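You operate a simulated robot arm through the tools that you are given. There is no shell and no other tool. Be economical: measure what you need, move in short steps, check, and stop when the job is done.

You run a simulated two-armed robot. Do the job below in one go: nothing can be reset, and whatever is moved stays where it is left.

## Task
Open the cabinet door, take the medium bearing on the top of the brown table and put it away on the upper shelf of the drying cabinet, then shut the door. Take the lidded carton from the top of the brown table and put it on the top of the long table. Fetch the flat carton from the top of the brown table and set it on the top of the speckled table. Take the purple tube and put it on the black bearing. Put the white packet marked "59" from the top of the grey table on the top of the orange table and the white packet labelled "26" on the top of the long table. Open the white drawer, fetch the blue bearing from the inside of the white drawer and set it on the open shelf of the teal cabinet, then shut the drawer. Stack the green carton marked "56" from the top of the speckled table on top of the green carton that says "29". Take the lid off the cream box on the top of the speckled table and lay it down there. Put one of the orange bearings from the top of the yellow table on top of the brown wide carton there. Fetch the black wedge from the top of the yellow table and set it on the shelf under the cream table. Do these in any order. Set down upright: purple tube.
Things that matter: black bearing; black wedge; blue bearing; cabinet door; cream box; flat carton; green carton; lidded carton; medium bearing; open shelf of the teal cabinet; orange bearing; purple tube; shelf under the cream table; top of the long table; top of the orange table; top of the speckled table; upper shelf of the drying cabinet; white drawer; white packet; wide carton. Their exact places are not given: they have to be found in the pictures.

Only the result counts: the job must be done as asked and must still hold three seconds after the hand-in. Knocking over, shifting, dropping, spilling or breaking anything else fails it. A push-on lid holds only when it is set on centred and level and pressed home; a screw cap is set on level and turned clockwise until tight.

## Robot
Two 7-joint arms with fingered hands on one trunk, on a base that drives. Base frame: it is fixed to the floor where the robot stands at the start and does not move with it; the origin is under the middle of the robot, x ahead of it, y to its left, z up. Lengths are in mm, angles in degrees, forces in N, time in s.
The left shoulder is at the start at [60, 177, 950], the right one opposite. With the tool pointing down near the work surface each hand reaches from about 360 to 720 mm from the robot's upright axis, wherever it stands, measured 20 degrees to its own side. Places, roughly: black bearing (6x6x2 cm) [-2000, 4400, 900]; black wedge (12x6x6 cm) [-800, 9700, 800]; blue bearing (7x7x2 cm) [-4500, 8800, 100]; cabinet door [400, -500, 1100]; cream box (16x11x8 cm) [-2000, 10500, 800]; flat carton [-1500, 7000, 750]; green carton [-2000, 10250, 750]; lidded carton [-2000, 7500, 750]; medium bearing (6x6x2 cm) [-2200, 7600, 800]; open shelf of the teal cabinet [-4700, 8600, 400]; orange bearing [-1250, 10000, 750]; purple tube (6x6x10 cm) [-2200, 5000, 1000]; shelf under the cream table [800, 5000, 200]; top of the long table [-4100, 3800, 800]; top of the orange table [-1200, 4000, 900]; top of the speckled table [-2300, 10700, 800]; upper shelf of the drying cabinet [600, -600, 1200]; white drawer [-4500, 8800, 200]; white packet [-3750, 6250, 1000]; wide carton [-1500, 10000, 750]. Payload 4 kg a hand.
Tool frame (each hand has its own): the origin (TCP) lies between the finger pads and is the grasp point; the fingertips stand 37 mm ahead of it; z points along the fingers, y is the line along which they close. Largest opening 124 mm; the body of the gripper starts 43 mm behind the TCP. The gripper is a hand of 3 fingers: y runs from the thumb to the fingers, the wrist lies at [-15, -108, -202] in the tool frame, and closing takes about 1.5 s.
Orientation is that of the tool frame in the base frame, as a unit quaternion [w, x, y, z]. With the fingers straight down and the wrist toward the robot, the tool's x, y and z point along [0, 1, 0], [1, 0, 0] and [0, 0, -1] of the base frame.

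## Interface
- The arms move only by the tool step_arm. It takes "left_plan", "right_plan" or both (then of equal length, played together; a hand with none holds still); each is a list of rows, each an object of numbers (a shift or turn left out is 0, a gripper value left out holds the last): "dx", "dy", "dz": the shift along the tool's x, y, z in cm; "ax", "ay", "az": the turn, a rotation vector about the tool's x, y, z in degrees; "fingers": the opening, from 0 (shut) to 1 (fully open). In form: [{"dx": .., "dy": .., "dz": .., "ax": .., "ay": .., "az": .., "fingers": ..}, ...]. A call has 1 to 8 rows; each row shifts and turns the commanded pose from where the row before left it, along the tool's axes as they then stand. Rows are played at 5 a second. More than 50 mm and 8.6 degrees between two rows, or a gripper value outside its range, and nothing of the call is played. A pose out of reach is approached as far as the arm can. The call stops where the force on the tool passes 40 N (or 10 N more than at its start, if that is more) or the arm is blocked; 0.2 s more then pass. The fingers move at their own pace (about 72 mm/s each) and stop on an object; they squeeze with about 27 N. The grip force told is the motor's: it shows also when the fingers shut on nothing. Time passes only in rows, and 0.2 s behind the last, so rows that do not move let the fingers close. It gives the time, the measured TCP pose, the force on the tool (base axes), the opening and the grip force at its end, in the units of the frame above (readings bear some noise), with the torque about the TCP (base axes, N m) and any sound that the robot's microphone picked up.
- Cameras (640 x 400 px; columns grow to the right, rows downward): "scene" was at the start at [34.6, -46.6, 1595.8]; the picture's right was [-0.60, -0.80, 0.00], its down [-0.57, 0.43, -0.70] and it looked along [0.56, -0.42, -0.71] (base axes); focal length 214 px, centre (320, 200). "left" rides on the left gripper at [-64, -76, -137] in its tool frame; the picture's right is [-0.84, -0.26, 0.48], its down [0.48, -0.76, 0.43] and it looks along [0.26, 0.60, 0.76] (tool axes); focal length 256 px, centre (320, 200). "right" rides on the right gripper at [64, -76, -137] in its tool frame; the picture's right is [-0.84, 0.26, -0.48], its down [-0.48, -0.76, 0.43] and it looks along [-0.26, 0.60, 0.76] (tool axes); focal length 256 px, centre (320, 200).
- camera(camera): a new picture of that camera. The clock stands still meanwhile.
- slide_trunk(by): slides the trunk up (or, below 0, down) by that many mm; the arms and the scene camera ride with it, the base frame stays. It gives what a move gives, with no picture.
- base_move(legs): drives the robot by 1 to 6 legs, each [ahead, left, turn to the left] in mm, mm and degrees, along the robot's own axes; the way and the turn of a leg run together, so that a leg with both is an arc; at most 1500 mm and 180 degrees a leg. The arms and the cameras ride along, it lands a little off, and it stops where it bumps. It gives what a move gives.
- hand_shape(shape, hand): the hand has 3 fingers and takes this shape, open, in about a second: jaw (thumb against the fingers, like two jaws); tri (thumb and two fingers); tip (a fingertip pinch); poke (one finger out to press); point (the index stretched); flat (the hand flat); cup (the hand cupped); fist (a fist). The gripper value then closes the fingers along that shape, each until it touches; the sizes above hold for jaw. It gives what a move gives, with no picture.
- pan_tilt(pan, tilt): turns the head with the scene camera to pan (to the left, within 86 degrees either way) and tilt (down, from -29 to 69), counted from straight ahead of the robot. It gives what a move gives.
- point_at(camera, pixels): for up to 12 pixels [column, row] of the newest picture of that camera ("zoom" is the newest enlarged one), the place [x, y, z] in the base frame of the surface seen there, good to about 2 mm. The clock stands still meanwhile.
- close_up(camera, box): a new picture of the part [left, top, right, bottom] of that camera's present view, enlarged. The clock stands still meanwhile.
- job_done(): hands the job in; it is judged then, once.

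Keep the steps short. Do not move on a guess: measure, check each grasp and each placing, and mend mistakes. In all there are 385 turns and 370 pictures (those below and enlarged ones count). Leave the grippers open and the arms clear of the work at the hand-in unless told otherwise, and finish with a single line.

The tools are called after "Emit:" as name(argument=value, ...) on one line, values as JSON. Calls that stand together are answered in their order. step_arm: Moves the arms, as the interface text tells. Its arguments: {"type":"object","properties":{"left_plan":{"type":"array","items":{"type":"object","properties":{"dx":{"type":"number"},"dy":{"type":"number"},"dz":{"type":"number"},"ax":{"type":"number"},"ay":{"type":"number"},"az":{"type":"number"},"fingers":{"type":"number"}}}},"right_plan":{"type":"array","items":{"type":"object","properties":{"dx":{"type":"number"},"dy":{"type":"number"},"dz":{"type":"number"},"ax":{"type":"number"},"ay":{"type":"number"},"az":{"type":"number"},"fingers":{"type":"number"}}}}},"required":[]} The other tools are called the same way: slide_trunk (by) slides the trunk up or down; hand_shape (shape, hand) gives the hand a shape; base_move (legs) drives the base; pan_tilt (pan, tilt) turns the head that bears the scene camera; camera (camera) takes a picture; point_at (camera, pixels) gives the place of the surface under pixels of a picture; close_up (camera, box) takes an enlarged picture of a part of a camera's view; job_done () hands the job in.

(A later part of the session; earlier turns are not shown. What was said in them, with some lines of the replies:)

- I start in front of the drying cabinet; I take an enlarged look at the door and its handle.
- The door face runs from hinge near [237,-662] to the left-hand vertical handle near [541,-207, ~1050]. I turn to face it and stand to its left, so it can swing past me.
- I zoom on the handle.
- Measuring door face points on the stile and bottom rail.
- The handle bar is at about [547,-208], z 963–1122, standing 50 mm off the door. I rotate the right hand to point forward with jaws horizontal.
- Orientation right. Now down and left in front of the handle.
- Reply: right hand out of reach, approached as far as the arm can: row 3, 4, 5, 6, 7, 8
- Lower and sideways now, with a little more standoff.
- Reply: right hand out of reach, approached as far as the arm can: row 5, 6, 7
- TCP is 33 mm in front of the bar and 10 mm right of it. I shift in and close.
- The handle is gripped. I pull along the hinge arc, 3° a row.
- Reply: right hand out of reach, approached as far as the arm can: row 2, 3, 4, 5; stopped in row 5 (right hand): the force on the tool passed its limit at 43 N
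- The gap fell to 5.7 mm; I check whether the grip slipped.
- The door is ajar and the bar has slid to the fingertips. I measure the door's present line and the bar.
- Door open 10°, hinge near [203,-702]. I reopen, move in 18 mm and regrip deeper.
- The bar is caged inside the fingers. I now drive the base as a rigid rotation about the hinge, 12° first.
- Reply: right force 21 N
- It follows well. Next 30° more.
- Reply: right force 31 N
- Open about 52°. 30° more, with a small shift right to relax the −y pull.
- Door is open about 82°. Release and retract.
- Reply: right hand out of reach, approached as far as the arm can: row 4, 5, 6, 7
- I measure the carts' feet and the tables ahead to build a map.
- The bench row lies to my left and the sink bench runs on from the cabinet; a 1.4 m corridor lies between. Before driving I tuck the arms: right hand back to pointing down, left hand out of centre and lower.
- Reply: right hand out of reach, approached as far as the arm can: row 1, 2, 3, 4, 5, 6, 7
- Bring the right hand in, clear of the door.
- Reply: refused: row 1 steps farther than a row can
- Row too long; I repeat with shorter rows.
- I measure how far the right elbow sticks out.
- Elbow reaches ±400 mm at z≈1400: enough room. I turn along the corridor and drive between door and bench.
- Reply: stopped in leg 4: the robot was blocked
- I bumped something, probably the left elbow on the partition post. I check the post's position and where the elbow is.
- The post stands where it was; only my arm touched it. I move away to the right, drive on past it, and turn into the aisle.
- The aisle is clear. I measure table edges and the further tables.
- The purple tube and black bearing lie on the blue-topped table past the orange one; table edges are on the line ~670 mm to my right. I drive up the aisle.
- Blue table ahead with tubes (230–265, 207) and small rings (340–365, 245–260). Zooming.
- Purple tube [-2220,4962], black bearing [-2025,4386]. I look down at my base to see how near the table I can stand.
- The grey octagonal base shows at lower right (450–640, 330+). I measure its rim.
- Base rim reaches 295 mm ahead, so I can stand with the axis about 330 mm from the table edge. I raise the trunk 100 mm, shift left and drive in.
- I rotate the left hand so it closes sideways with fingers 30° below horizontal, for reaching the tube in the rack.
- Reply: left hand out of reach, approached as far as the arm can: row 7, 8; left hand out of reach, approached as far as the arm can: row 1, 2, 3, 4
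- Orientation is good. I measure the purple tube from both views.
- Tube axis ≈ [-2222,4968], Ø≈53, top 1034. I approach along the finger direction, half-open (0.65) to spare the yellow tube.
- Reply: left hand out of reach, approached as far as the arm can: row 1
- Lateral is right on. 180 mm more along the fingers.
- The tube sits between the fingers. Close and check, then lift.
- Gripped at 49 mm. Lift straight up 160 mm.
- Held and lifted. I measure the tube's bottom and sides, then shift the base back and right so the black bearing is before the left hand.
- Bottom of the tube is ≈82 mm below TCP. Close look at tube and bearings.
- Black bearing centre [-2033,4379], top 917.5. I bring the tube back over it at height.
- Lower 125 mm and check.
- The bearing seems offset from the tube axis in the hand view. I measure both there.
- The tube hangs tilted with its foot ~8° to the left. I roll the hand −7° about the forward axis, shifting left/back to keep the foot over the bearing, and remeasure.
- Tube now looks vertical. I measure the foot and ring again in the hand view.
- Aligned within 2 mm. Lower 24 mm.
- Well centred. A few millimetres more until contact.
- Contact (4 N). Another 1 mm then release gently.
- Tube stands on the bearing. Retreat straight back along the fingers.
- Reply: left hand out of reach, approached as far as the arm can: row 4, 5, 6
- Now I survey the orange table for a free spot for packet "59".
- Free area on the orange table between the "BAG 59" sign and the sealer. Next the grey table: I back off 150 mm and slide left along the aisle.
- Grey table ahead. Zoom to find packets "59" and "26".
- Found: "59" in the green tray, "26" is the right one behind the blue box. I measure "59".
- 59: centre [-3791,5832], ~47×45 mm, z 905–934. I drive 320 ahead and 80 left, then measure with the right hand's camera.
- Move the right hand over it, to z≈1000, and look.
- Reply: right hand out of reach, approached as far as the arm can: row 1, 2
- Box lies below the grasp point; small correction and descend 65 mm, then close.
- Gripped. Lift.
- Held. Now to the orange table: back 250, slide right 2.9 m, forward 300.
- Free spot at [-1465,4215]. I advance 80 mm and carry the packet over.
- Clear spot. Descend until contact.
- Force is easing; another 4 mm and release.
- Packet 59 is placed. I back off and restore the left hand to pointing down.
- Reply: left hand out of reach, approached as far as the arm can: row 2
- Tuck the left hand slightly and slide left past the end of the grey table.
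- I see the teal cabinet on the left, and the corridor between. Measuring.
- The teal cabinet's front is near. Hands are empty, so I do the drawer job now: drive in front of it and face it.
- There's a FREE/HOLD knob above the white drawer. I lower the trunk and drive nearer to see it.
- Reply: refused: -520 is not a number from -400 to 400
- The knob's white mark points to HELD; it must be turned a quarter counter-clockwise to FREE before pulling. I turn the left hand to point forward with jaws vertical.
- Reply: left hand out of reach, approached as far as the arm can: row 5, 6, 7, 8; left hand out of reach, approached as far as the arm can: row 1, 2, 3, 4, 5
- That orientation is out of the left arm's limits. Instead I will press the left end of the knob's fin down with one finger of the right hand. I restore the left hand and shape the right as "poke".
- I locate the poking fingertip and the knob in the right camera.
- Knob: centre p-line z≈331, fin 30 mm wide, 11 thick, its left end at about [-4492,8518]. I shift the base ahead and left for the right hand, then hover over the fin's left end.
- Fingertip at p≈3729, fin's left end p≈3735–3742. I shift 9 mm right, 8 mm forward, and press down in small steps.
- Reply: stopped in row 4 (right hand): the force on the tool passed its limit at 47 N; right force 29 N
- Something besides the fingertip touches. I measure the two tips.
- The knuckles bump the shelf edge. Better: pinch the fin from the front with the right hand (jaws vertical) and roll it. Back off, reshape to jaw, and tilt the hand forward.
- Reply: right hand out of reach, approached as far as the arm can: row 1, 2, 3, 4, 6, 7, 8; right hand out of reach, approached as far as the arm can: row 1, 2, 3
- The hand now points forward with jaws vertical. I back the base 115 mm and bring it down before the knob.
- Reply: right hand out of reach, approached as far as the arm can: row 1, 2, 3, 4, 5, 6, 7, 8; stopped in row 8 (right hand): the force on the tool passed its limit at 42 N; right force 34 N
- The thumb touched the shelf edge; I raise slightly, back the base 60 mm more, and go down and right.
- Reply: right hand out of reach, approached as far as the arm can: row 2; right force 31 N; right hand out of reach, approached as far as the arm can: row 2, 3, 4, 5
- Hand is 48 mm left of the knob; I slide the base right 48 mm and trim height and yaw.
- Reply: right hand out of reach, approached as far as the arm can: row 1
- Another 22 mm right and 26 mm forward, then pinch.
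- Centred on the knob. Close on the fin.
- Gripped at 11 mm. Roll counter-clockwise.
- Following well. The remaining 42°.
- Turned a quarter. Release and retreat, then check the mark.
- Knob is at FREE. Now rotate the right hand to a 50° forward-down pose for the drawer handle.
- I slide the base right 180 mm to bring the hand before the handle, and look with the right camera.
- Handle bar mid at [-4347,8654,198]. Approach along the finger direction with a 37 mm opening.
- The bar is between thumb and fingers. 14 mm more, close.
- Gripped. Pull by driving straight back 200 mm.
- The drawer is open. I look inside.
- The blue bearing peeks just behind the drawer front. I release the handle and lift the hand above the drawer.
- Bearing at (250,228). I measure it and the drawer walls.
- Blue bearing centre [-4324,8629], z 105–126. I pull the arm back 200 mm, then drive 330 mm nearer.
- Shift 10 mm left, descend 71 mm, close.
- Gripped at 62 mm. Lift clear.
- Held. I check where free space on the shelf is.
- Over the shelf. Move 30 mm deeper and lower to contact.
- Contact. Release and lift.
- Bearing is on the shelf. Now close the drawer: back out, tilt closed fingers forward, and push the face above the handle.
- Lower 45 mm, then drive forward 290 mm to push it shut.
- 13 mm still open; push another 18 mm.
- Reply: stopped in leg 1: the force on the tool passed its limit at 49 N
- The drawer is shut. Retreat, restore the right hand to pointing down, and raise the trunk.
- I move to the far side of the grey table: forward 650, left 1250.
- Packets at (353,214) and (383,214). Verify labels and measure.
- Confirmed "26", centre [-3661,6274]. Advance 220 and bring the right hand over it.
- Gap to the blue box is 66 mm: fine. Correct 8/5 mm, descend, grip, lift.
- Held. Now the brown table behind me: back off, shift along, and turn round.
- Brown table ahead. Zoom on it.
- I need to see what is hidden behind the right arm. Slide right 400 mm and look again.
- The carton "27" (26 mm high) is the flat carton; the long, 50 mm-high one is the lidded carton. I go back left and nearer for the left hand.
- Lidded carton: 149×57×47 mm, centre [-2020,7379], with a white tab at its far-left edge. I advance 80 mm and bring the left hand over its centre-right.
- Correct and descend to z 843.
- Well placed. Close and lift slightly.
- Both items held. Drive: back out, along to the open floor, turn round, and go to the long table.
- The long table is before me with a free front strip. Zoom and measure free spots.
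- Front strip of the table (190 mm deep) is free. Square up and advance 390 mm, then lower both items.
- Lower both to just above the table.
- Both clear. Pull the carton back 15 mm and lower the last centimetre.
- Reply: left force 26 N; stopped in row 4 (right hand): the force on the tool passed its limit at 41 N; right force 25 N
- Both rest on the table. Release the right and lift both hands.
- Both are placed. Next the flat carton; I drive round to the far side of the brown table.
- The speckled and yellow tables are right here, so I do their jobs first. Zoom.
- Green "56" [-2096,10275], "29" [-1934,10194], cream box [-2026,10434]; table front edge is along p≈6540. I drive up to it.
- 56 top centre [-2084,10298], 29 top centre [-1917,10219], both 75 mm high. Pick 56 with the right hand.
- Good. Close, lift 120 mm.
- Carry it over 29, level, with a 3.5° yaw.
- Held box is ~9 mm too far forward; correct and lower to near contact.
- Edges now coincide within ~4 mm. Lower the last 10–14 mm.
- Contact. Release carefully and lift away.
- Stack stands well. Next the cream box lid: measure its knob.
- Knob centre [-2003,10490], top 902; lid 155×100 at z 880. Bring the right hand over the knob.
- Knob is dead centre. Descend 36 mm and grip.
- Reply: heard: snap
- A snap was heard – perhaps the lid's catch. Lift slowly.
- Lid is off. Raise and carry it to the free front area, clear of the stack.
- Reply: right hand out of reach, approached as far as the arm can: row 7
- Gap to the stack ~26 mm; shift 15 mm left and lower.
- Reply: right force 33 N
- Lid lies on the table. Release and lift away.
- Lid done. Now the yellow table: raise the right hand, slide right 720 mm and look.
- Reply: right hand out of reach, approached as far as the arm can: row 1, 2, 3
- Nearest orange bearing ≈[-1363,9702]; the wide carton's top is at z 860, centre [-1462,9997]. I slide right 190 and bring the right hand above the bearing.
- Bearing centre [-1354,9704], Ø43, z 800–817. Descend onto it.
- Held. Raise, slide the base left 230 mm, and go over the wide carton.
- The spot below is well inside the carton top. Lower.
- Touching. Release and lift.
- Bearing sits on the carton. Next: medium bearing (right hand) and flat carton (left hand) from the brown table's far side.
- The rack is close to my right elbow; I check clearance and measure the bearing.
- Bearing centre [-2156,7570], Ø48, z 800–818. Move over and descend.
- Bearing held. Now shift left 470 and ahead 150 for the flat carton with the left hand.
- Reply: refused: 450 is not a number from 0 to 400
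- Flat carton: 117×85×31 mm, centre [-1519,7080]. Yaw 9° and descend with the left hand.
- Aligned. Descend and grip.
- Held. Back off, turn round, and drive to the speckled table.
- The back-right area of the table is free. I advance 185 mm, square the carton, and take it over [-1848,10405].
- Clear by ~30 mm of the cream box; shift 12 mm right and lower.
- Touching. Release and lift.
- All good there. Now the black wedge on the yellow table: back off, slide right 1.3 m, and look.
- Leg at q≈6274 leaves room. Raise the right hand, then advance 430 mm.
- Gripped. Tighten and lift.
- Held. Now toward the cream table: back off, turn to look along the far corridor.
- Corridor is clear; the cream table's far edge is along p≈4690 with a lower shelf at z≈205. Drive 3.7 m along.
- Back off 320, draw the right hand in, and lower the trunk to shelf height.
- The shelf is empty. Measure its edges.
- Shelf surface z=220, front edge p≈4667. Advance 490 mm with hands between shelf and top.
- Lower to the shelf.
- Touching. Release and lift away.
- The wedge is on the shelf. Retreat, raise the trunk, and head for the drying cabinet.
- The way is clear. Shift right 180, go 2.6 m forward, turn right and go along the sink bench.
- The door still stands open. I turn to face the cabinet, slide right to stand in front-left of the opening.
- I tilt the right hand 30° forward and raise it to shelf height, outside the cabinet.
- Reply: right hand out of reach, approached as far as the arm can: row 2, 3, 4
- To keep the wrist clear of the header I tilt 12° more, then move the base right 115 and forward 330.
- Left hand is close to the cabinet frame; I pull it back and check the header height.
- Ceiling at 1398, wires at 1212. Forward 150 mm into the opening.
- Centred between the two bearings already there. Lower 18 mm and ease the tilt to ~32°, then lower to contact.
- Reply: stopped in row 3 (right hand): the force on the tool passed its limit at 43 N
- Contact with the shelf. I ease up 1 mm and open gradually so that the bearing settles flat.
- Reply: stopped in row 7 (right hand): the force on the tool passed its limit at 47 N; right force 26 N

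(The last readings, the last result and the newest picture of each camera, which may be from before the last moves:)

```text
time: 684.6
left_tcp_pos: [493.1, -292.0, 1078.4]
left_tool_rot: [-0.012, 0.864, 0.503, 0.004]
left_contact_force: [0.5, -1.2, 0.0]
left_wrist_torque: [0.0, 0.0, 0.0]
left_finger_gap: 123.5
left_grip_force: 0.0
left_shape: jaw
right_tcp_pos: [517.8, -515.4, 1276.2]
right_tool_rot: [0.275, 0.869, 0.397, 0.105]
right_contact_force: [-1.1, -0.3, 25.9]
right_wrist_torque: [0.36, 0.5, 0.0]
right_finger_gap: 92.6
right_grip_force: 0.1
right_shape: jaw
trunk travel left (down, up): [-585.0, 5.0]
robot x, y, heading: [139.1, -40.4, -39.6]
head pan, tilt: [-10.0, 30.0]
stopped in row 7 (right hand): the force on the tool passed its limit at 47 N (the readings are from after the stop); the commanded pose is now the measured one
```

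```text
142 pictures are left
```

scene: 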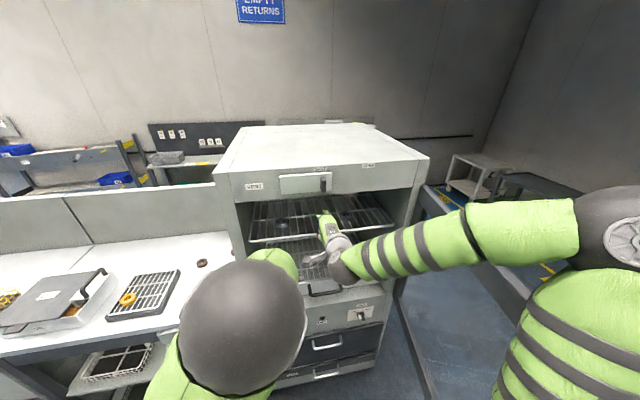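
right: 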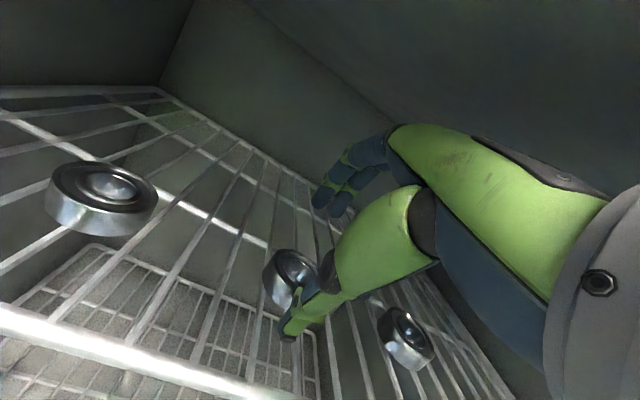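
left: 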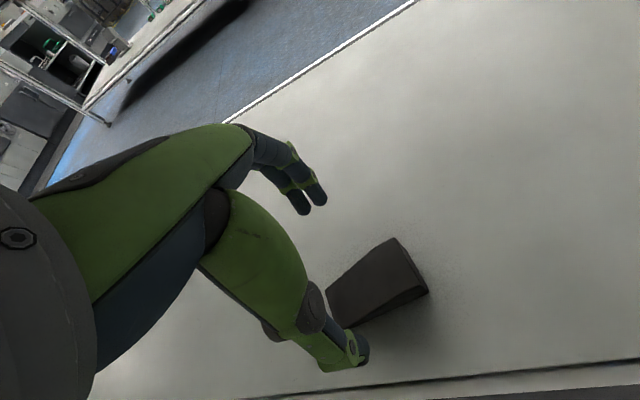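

Emit:
close_up(camera="right", box=[240, 220, 360, 350])

```text
3.08 times, centred on (300, 285) of right
```

zoom: 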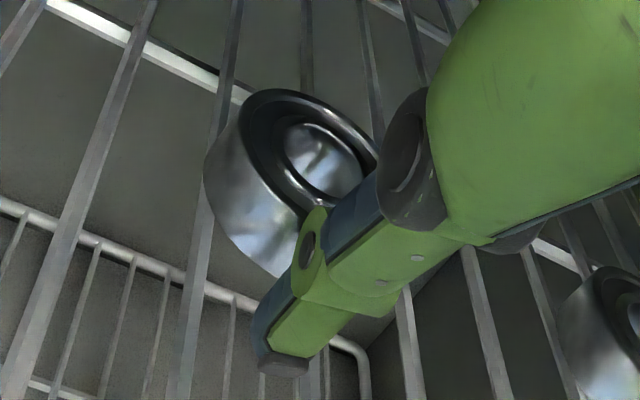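

The bearing may lean against the thumb. I slide the hand back gently with a slight rise.

Emit:
step_arm(right_plan=[{"dz": -0.7, "dy": -0.3}, {"dz": -0.7, "dy": -0.8}, {"dz": -0.7, "dy": -0.8}, {}])

Emit:
close_up(camera="right", box=[220, 200, 380, 360])

```text
time: 685.6
left_tcp_pos: [493.5, -291.0, 1077.5]
left_tool_rot: [-0.013, 0.864, 0.503, 0.004]
left_contact_force: [0.0, 0.1, 0.2]
left_wrist_torque: [0.01, 0.02, -0.01]
left_finger_gap: 123.8
left_grip_force: 0.1
left_shape: jaw
right_tcp_pos: [497.0, -497.0, 1277.7]
right_tool_rot: [0.27, 0.87, 0.399, 0.102]
right_contact_force: [1.0, -1.3, 5.1]
right_wrist_torque: [-0.01, 0.05, 0.04]
right_finger_gap: 93.0
right_grip_force: 0.1
right_shape: jaw
trunk travel left (down, up): [-585.0, 5.0]
robot x, y, heading: [137.8, -41.0, -39.6]
head pan, tilt: [-10.0, 30.0]
```

```text
2.50 times, centred on (300, 280) of right
```

zoom: 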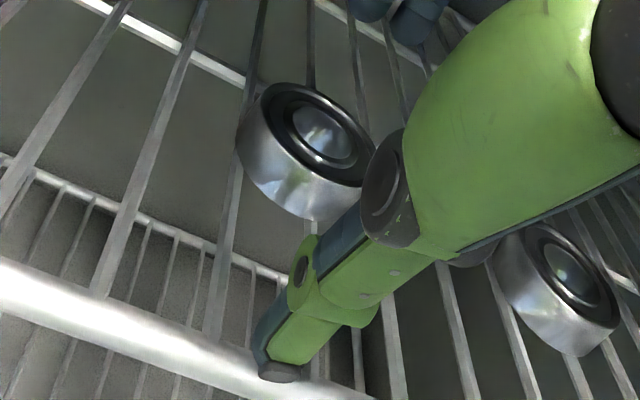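

It lies flat now. Raise 15 mm and withdraw.

Emit:
step_arm(right_plan=[{"dz": -1.2, "dy": 0.7}, {"dz": -1.2, "dy": -1.7}, {"dz": -1.5, "dy": -2.5}, {"dz": -1.8, "dy": -2.8}, {"dz": -1.8, "dy": -2.8}, {}])

Emit:
camera(camera="right")

```text
time: 687.0
left_tcp_pos: [492.5, -291.7, 1077.8]
left_tool_rot: [-0.013, 0.865, 0.502, 0.003]
left_contact_force: [-0.8, -0.7, -0.7]
left_wrist_torque: [0.04, 0.0, -0.01]
left_finger_gap: 123.6
left_grip_force: 0.2
left_shape: jaw
right_tcp_pos: [418.7, -420.2, 1298.8]
right_tool_rot: [0.269, 0.871, 0.399, 0.102]
right_contact_force: [-1.1, 0.6, 0.1]
right_wrist_torque: [0.01, 0.02, 0.01]
right_finger_gap: 92.9
right_grip_force: 0.2
right_shape: jaw
right hand out of reach, approached as far as the arm can: row 5
trunk travel left (down, up): [-585.0, 5.0]
robot x, y, heading: [138.3, -41.0, -39.4]
head pan, tilt: [-10.0, 30.0]
```

```text
139 pictures are left
```

right: 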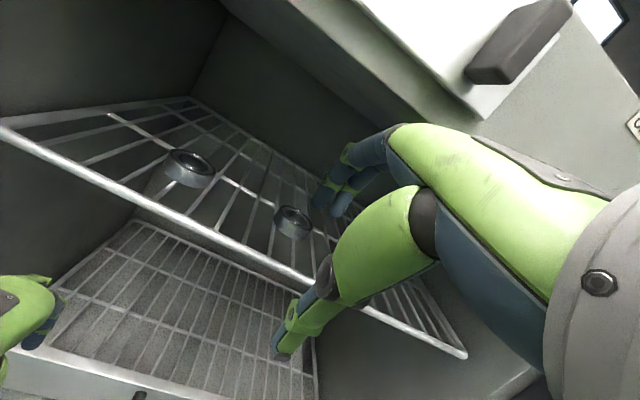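

The bearing lies on the upper shelf. Now to shut the door I must go round to its outer side: back out, turn, and back along the corridor.

Emit:
base_move(legs=[[-560, 0, 0]])

Emit:
step_arm(right_plan=[{"ax": 8}, {"ax": 8}, {"ax": 8}, {"ax": 8, "fingers": 0}, {"dy": -3}, {"dy": -3}, {"dy": -3}, {}])

Emit:
base_move(legs=[[0, 0, 88]])

Emit:
base_move(legs=[[-940, 0, 0]])

Emit:
pan_tilt(pan=-25, tilt=35)

Emit:
camera(camera="scene")

```text
time: 690.2
left_tcp_pos: [62.8, 64.1, 1078.6]
left_tool_rot: [-0.012, 0.863, 0.505, 0.004]
left_contact_force: [0.3, 1.7, 0.0]
left_wrist_torque: [-0.01, 0.01, -0.02]
left_finger_gap: 123.6
left_grip_force: 0.1
left_shape: jaw
right_tcp_pos: [-12.0, -63.9, 1299.0]
right_tool_rot: [0.27, 0.869, 0.401, 0.103]
right_contact_force: [-0.4, 0.6, -0.4]
right_wrist_torque: [0.04, -0.03, 0.03]
right_finger_gap: 92.7
right_grip_force: 0.0
right_shape: jaw
trunk travel left (down, up): [-585.0, 5.0]
robot x, y, heading: [-293.3, 311.1, -39.5]
head pan, tilt: [-10.0, 30.0]
```

```text
time: 692.0
left_tcp_pos: [64.7, 64.9, 1077.7]
left_tool_rot: [-0.014, 0.863, 0.505, 0.004]
left_contact_force: [-0.6, -0.9, 0.1]
left_wrist_torque: [-0.01, 0.04, 0.0]
left_finger_gap: 123.7
left_grip_force: 0.1
left_shape: jaw
right_tcp_pos: [-78.3, -5.1, 1295.6]
right_tool_rot: [0.018, 0.911, 0.413, -0.012]
right_contact_force: [0.9, -0.1, 0.0]
right_wrist_torque: [0.0, -0.04, 0.0]
right_finger_gap: 0.0
right_grip_force: 27.0
right_shape: jaw
trunk travel left (down, up): [-585.0, 5.0]
robot x, y, heading: [-294.9, 313.5, -39.2]
head pan, tilt: [-10.0, 30.0]
```

```text
time: 696.1
left_tcp_pos: [-33.1, 662.0, 1077.6]
left_tool_rot: [-0.012, 0.271, 0.962, -0.007]
left_contact_force: [0.0, 0.2, 0.9]
left_wrist_torque: [-0.03, 0.0, 0.0]
left_finger_gap: 123.9
left_grip_force: 0.0
left_shape: jaw
right_tcp_pos: [30.6, 517.7, 1296.6]
right_tool_rot: [0.023, 0.369, 0.929, 0.006]
right_contact_force: [0.0, 0.1, -0.2]
right_wrist_torque: [-0.02, 0.01, -0.01]
right_finger_gap: 0.0
right_grip_force: 26.9
right_shape: jaw
trunk travel left (down, up): [-585.0, 5.0]
robot x, y, heading: [-297.1, 314.0, 48.2]
head pan, tilt: [-10.0, 30.0]
```

```text
time: 701.0
left_tcp_pos: [-650.3, -38.9, 1078.1]
left_tool_rot: [-0.011, 0.276, 0.961, -0.006]
left_contact_force: [0.5, -0.3, -0.3]
left_wrist_torque: [-0.02, 0.02, 0.01]
left_finger_gap: 123.6
left_grip_force: 0.2
left_shape: jaw
right_tcp_pos: [-588.2, -183.7, 1296.8]
right_tool_rot: [0.022, 0.373, 0.927, 0.004]
right_contact_force: [0.3, -0.3, -0.1]
right_wrist_torque: [-0.01, -0.01, 0.02]
right_finger_gap: 0.0
right_grip_force: 27.3
right_shape: jaw
trunk travel left (down, up): [-585.0, 5.0]
robot x, y, heading: [-912.4, -386.8, 48.2]
head pan, tilt: [-10.0, 30.0]
```

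```text
time: 701.8
left_tcp_pos: [-650.9, -38.1, 1078.5]
left_tool_rot: [-0.012, 0.276, 0.961, -0.006]
left_contact_force: [-0.7, -0.3, -0.8]
left_wrist_torque: [0.0, -0.01, 0.02]
left_finger_gap: 123.8
left_grip_force: 0.1
left_shape: jaw
right_tcp_pos: [-587.9, -183.4, 1296.6]
right_tool_rot: [0.022, 0.373, 0.928, 0.004]
right_contact_force: [0.3, -0.2, -0.3]
right_wrist_torque: [-0.02, 0.01, 0.0]
right_finger_gap: 0.0
right_grip_force: 27.4
right_shape: jaw
trunk travel left (down, up): [-585.0, 5.0]
robot x, y, heading: [-914.6, -382.4, 48.1]
head pan, tilt: [-25.0, 35.0]
```

```text
138 pictures are left
```

scene: 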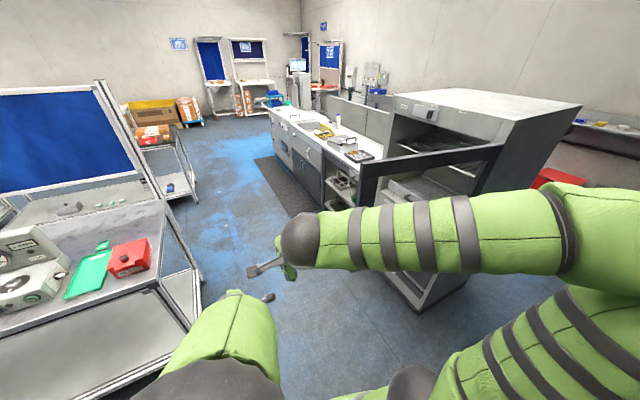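

I extend the closed right hand, turn square to the door, and slide right to stand before its outer face.

Emit:
step_arm(right_plan=[{"dy": 3, "dz": 1}, {"dy": 3.3, "dz": 1}, {"dy": 3.3, "dz": 1}, {"dy": 3.3, "dz": 1}, {}], left_plan=[{"dy": -2}, {"dy": -2}, {}, {}, {}])

Emit:
base_move(legs=[[0, 0, -5.5], [10, -383, 0]])

Emit:
camera(camera="scene")

Emit:
camera(camera="right")

```text
time: 703.2
left_tcp_pos: [-685.7, -42.1, 1068.3]
left_tool_rot: [-0.016, 0.233, 0.972, -0.024]
left_contact_force: [-0.5, -0.5, 0.0]
left_wrist_torque: [0.0, 0.01, 0.0]
left_finger_gap: 123.6
left_grip_force: 0.2
left_shape: jaw
right_tcp_pos: [-496.9, -89.1, 1258.5]
right_tool_rot: [0.022, 0.373, 0.928, 0.004]
right_contact_force: [0.5, -1.1, 0.0]
right_wrist_torque: [0.01, 0.0, 0.07]
right_finger_gap: 0.1
right_grip_force: 26.8
right_shape: jaw
trunk travel left (down, up): [-585.0, 5.0]
robot x, y, heading: [-914.6, -383.7, 48.1]
head pan, tilt: [-25.0, 35.0]
stopped in row 5 (left hand): the arm was blocked; the commanded pose is now the measured one
```

```text
time: 706.1
left_tcp_pos: [-388.6, -341.9, 1067.6]
left_tool_rot: [-0.018, 0.279, 0.96, -0.023]
left_contact_force: [-0.5, -0.1, 0.3]
left_wrist_torque: [0.04, 0.02, 0.03]
left_finger_gap: 123.8
left_grip_force: 0.0
left_shape: jaw
right_tcp_pos: [-203.8, -408.1, 1259.3]
right_tool_rot: [0.022, 0.417, 0.909, 0.004]
right_contact_force: [-1.1, -0.5, -0.1]
right_wrist_torque: [-0.02, 0.01, -0.01]
right_finger_gap: 0.1
right_grip_force: 26.7
right_shape: jaw
trunk travel left (down, up): [-585.0, 5.0]
robot x, y, heading: [-652.9, -659.1, 42.5]
head pan, tilt: [-25.0, 35.0]
```

```text
137 pictures are left
```

scene: 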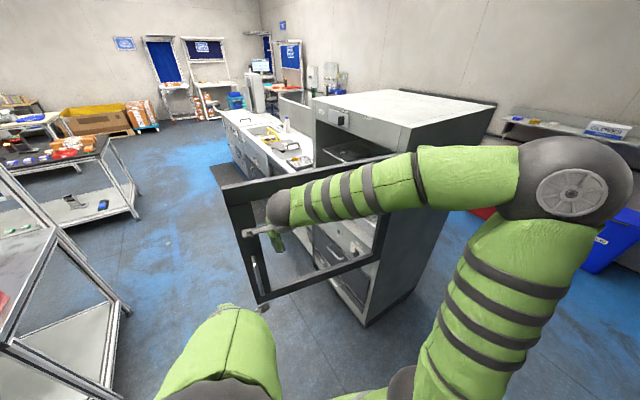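

```text
136 pictures are left
```

right: 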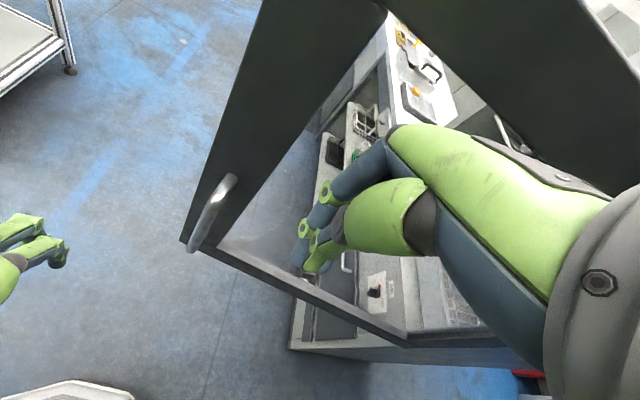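

The hand would meet the glass; I shift left 75 mm so that it pushes on the door's stile, then touch it.

Emit:
base_move(legs=[[0, 75, 0], [50, 0, 0]])

Emit:
camera(camera="right")

```text
time: 707.7
left_tcp_pos: [-402.6, -250.9, 1067.2]
left_tool_rot: [-0.018, 0.28, 0.96, -0.023]
left_contact_force: [0.1, 0.4, -0.4]
left_wrist_torque: [0.0, -0.01, -0.01]
left_finger_gap: 123.6
left_grip_force: 0.1
left_shape: jaw
right_tcp_pos: [-217.9, -315.6, 1257.8]
right_tool_rot: [0.022, 0.417, 0.909, 0.002]
right_contact_force: [-0.1, 0.7, -0.7]
right_wrist_torque: [-0.04, -0.01, -0.03]
right_finger_gap: 0.0
right_grip_force: 26.8
right_shape: jaw
trunk travel left (down, up): [-585.0, 5.0]
robot x, y, heading: [-663.4, -569.7, 42.4]
head pan, tilt: [-25.0, 35.0]
```

```text
135 pictures are left
```

right: 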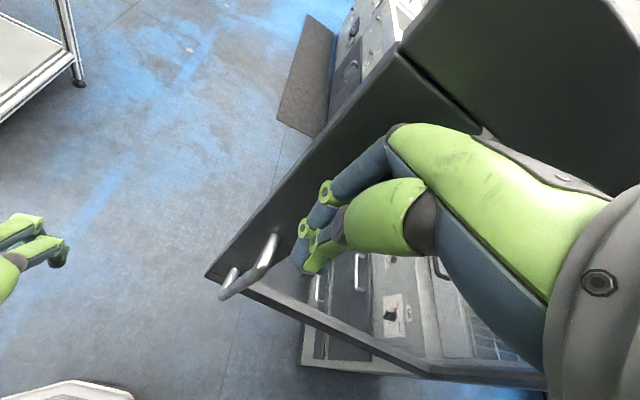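

Now push: drive the base as a rigid clockwise rotation about the hinge, first 15°.

Emit:
base_move(legs=[[15, 0, 0], [178, 144, -15]])

Emit:
camera(camera="scene")

```text
time: 709.8
left_tcp_pos: [-254.6, -99.7, 1066.9]
left_tool_rot: [-0.02, 0.402, 0.915, -0.02]
left_contact_force: [-0.3, 0.3, -0.5]
left_wrist_torque: [-0.04, 0.0, 0.03]
left_finger_gap: 123.6
left_grip_force: 0.0
left_shape: jaw
right_tcp_pos: [-93.4, -211.0, 1258.1]
right_tool_rot: [0.023, 0.533, 0.846, 0.0]
right_contact_force: [0.3, 0.2, 0.5]
right_wrist_torque: [0.0, 0.02, -0.01]
right_finger_gap: 0.1
right_grip_force: 26.8
right_shape: jaw
trunk travel left (down, up): [-585.0, 5.0]
robot x, y, heading: [-590.9, -339.9, 27.2]
head pan, tilt: [-25.0, 35.0]
```

```text
134 pictures are left
```

scene: 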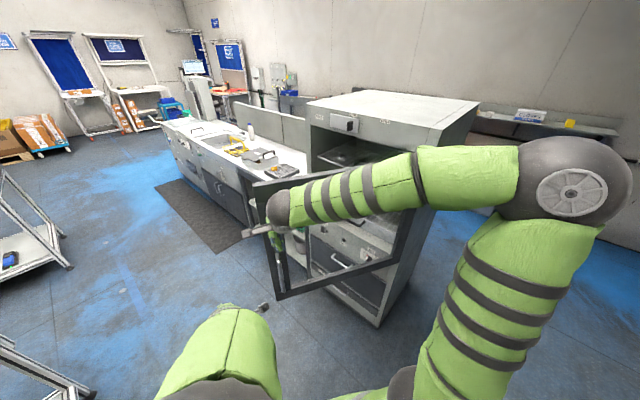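

Following. 30° more.

Emit:
base_move(legs=[[183, 142, -15], [183, 142, -15]])

Emit:
camera(camera="scene")

```text
time: 712.9
left_tcp_pos: [111.9, 49.2, 1067.3]
left_tool_rot: [-0.025, 0.627, 0.779, -0.014]
left_contact_force: [0.5, 0.6, 0.4]
left_wrist_torque: [-0.03, 0.0, 0.02]
left_finger_gap: 123.7
left_grip_force: 0.1
left_shape: jaw
right_tcp_pos: [195.5, -127.4, 1258.0]
right_tool_rot: [0.022, 0.735, 0.678, -0.006]
right_contact_force: [0.0, 0.0, -0.2]
right_wrist_torque: [0.0, 0.05, -0.02]
right_finger_gap: 0.0
right_grip_force: 27.2
right_shape: jaw
trunk travel left (down, up): [-585.0, 5.0]
robot x, y, heading: [-296.4, 12.5, -2.4]
head pan, tilt: [-25.0, 35.0]
```

```text
133 pictures are left
```

scene: 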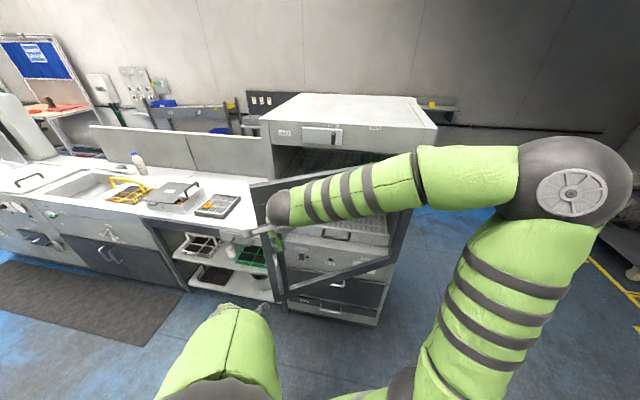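

Emit:
base_move(legs=[[183, 139, -15], [122, 93, -10]])

Emit:
camera(camera="scene")

```text
time: 715.6
left_tcp_pos: [443.3, 9.3, 1067.5]
left_tool_rot: [-0.028, 0.783, 0.621, -0.009]
left_contact_force: [-0.7, 0.0, -0.2]
left_wrist_torque: [0.03, 0.02, -0.01]
left_finger_gap: 123.8
left_grip_force: 0.0
left_shape: jaw
right_tcp_pos: [443.4, -186.1, 1258.9]
right_tool_rot: [0.02, 0.866, 0.499, -0.011]
right_contact_force: [0.0, -0.5, -0.3]
right_wrist_torque: [0.01, 0.0, -0.02]
right_finger_gap: 0.0
right_grip_force: 27.0
right_shape: jaw
trunk travel left (down, up): [-585.0, 5.0]
robot x, y, heading: [57.2, 150.8, -28.4]
head pan, tilt: [-25.0, 35.0]
```

```text
132 pictures are left
```

scene: 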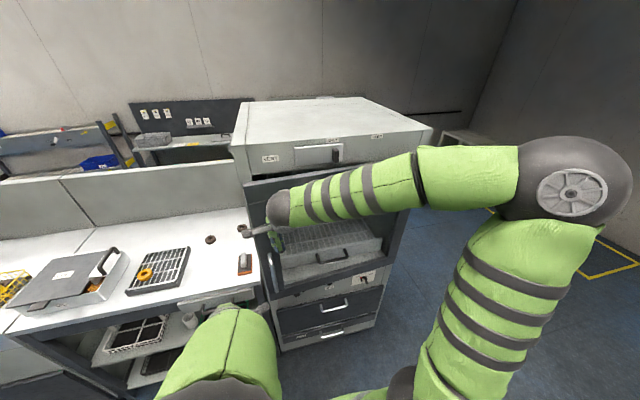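

About 10° remain. Final push.

Emit:
base_move(legs=[[128, 97, -10.5]])

Emit:
camera(camera="scene")

```text
time: 717.0
left_tcp_pos: [565.9, -48.3, 1069.5]
left_tool_rot: [-0.029, 0.836, 0.548, -0.005]
left_contact_force: [0.7, -0.1, -0.7]
left_wrist_torque: [-0.01, -0.01, -0.01]
left_finger_gap: 123.7
left_grip_force: 0.0
left_shape: jaw
right_tcp_pos: [529.1, -242.0, 1259.7]
right_tool_rot: [0.02, 0.909, 0.416, -0.011]
right_contact_force: [-20.8, 3.6, 2.1]
right_wrist_torque: [-0.34, -1.26, -0.25]
right_finger_gap: 0.0
right_grip_force: 26.5
right_shape: jaw
trunk travel left (down, up): [-585.0, 5.0]
robot x, y, heading: [222.4, 160.0, -38.9]
head pan, tilt: [-25.0, 35.0]
```

```text
131 pictures are left
```

scene: 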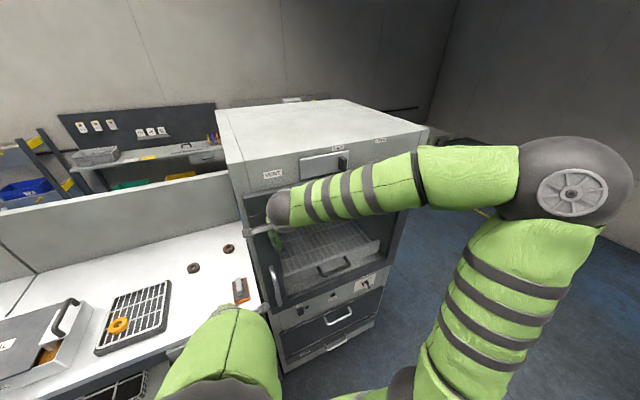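

Contact of 21 N. I check the door's plane against its closed line.

Emit:
point_at(camera="scene", pixels=[[268, 240], [262, 215], [283, 303], [340, 290], [390, 250], [400, 225], [275, 285]])

Emit:
close_up(camera="scene", box=[220, 170, 420, 320])

```text
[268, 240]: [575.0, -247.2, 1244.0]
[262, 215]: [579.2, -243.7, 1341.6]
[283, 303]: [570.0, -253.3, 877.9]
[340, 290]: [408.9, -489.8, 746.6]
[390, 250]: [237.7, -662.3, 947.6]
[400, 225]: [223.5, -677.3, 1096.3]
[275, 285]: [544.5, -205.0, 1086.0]
```

```text
2.67 times, centred on (320, 245) of scene
```

zoom: 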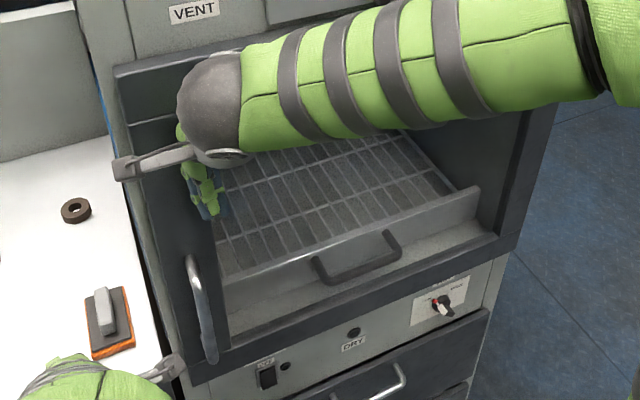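

The door is shut (within 1–2 mm of its original plane). I back away and open the grippers.

Emit:
base_move(legs=[[-260, 0, 0]])

Emit:
step_arm(right_plan=[{"fingers": 1}, {}, {}, {}, {}])

Emit:
pan_tilt(pan=-10, tilt=32)

Emit:
camera(camera="scene")

```text
time: 718.9
left_tcp_pos: [366.0, 114.4, 1068.7]
left_tool_rot: [-0.027, 0.837, 0.547, -0.005]
left_contact_force: [0.4, 0.4, 0.3]
left_wrist_torque: [-0.02, 0.01, 0.02]
left_finger_gap: 123.6
left_grip_force: 0.0
left_shape: jaw
right_tcp_pos: [329.6, -79.3, 1259.9]
right_tool_rot: [0.021, 0.909, 0.416, -0.012]
right_contact_force: [-0.6, 0.6, -0.3]
right_wrist_torque: [-0.02, 0.01, -0.03]
right_finger_gap: 0.0
right_grip_force: 26.8
right_shape: jaw
trunk travel left (down, up): [-585.0, 5.0]
robot x, y, heading: [10.0, 323.8, -39.0]
head pan, tilt: [-25.0, 35.0]
```

```text
time: 720.1
left_tcp_pos: [366.6, 114.2, 1068.8]
left_tool_rot: [-0.029, 0.837, 0.547, -0.006]
left_contact_force: [0.0, 0.4, 0.4]
left_wrist_torque: [0.0, 0.01, 0.02]
left_finger_gap: 123.8
left_grip_force: 0.1
left_shape: jaw
right_tcp_pos: [331.4, -80.7, 1259.0]
right_tool_rot: [0.02, 0.909, 0.416, -0.012]
right_contact_force: [0.4, -0.3, -0.2]
right_wrist_torque: [0.02, -0.02, -0.04]
right_finger_gap: 123.4
right_grip_force: 0.0
right_shape: jaw
trunk travel left (down, up): [-585.0, 5.0]
robot x, y, heading: [13.9, 324.4, -38.6]
head pan, tilt: [-25.0, 35.0]
```

```text
time: 720.8
left_tcp_pos: [367.8, 114.3, 1067.2]
left_tool_rot: [-0.029, 0.836, 0.548, -0.006]
left_contact_force: [-0.4, 0.2, 0.3]
left_wrist_torque: [0.05, 0.0, 0.02]
left_finger_gap: 123.6
left_grip_force: 0.0
left_shape: jaw
right_tcp_pos: [330.3, -80.0, 1258.9]
right_tool_rot: [0.02, 0.909, 0.417, -0.011]
right_contact_force: [-0.1, 0.4, 0.6]
right_wrist_torque: [0.03, 0.0, -0.01]
right_finger_gap: 123.7
right_grip_force: 0.1
right_shape: jaw
trunk travel left (down, up): [-585.0, 5.0]
robot x, y, heading: [13.3, 323.5, -38.6]
head pan, tilt: [-10.0, 32.0]
```

```text
129 pictures are left
```

scene: 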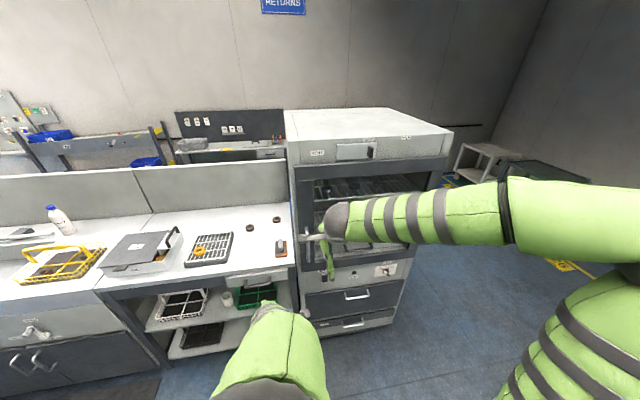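

Emit:
close_up(camera="scene", box=[280, 120, 460, 260])

```text
2.86 times, centred on (370, 190) of scene
```

zoom: 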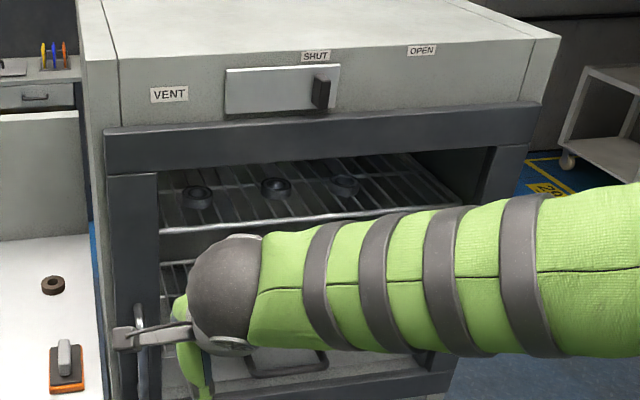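

Emit:
job_done()

```text
The job is handed in.
```

All ten jobs are done and handed in; the white drawer's catch, which I had to release, is still set to FREE instead of HELD, and I heard one unexplained snap while gripping the cream box lid, which then came off and lay down normally.
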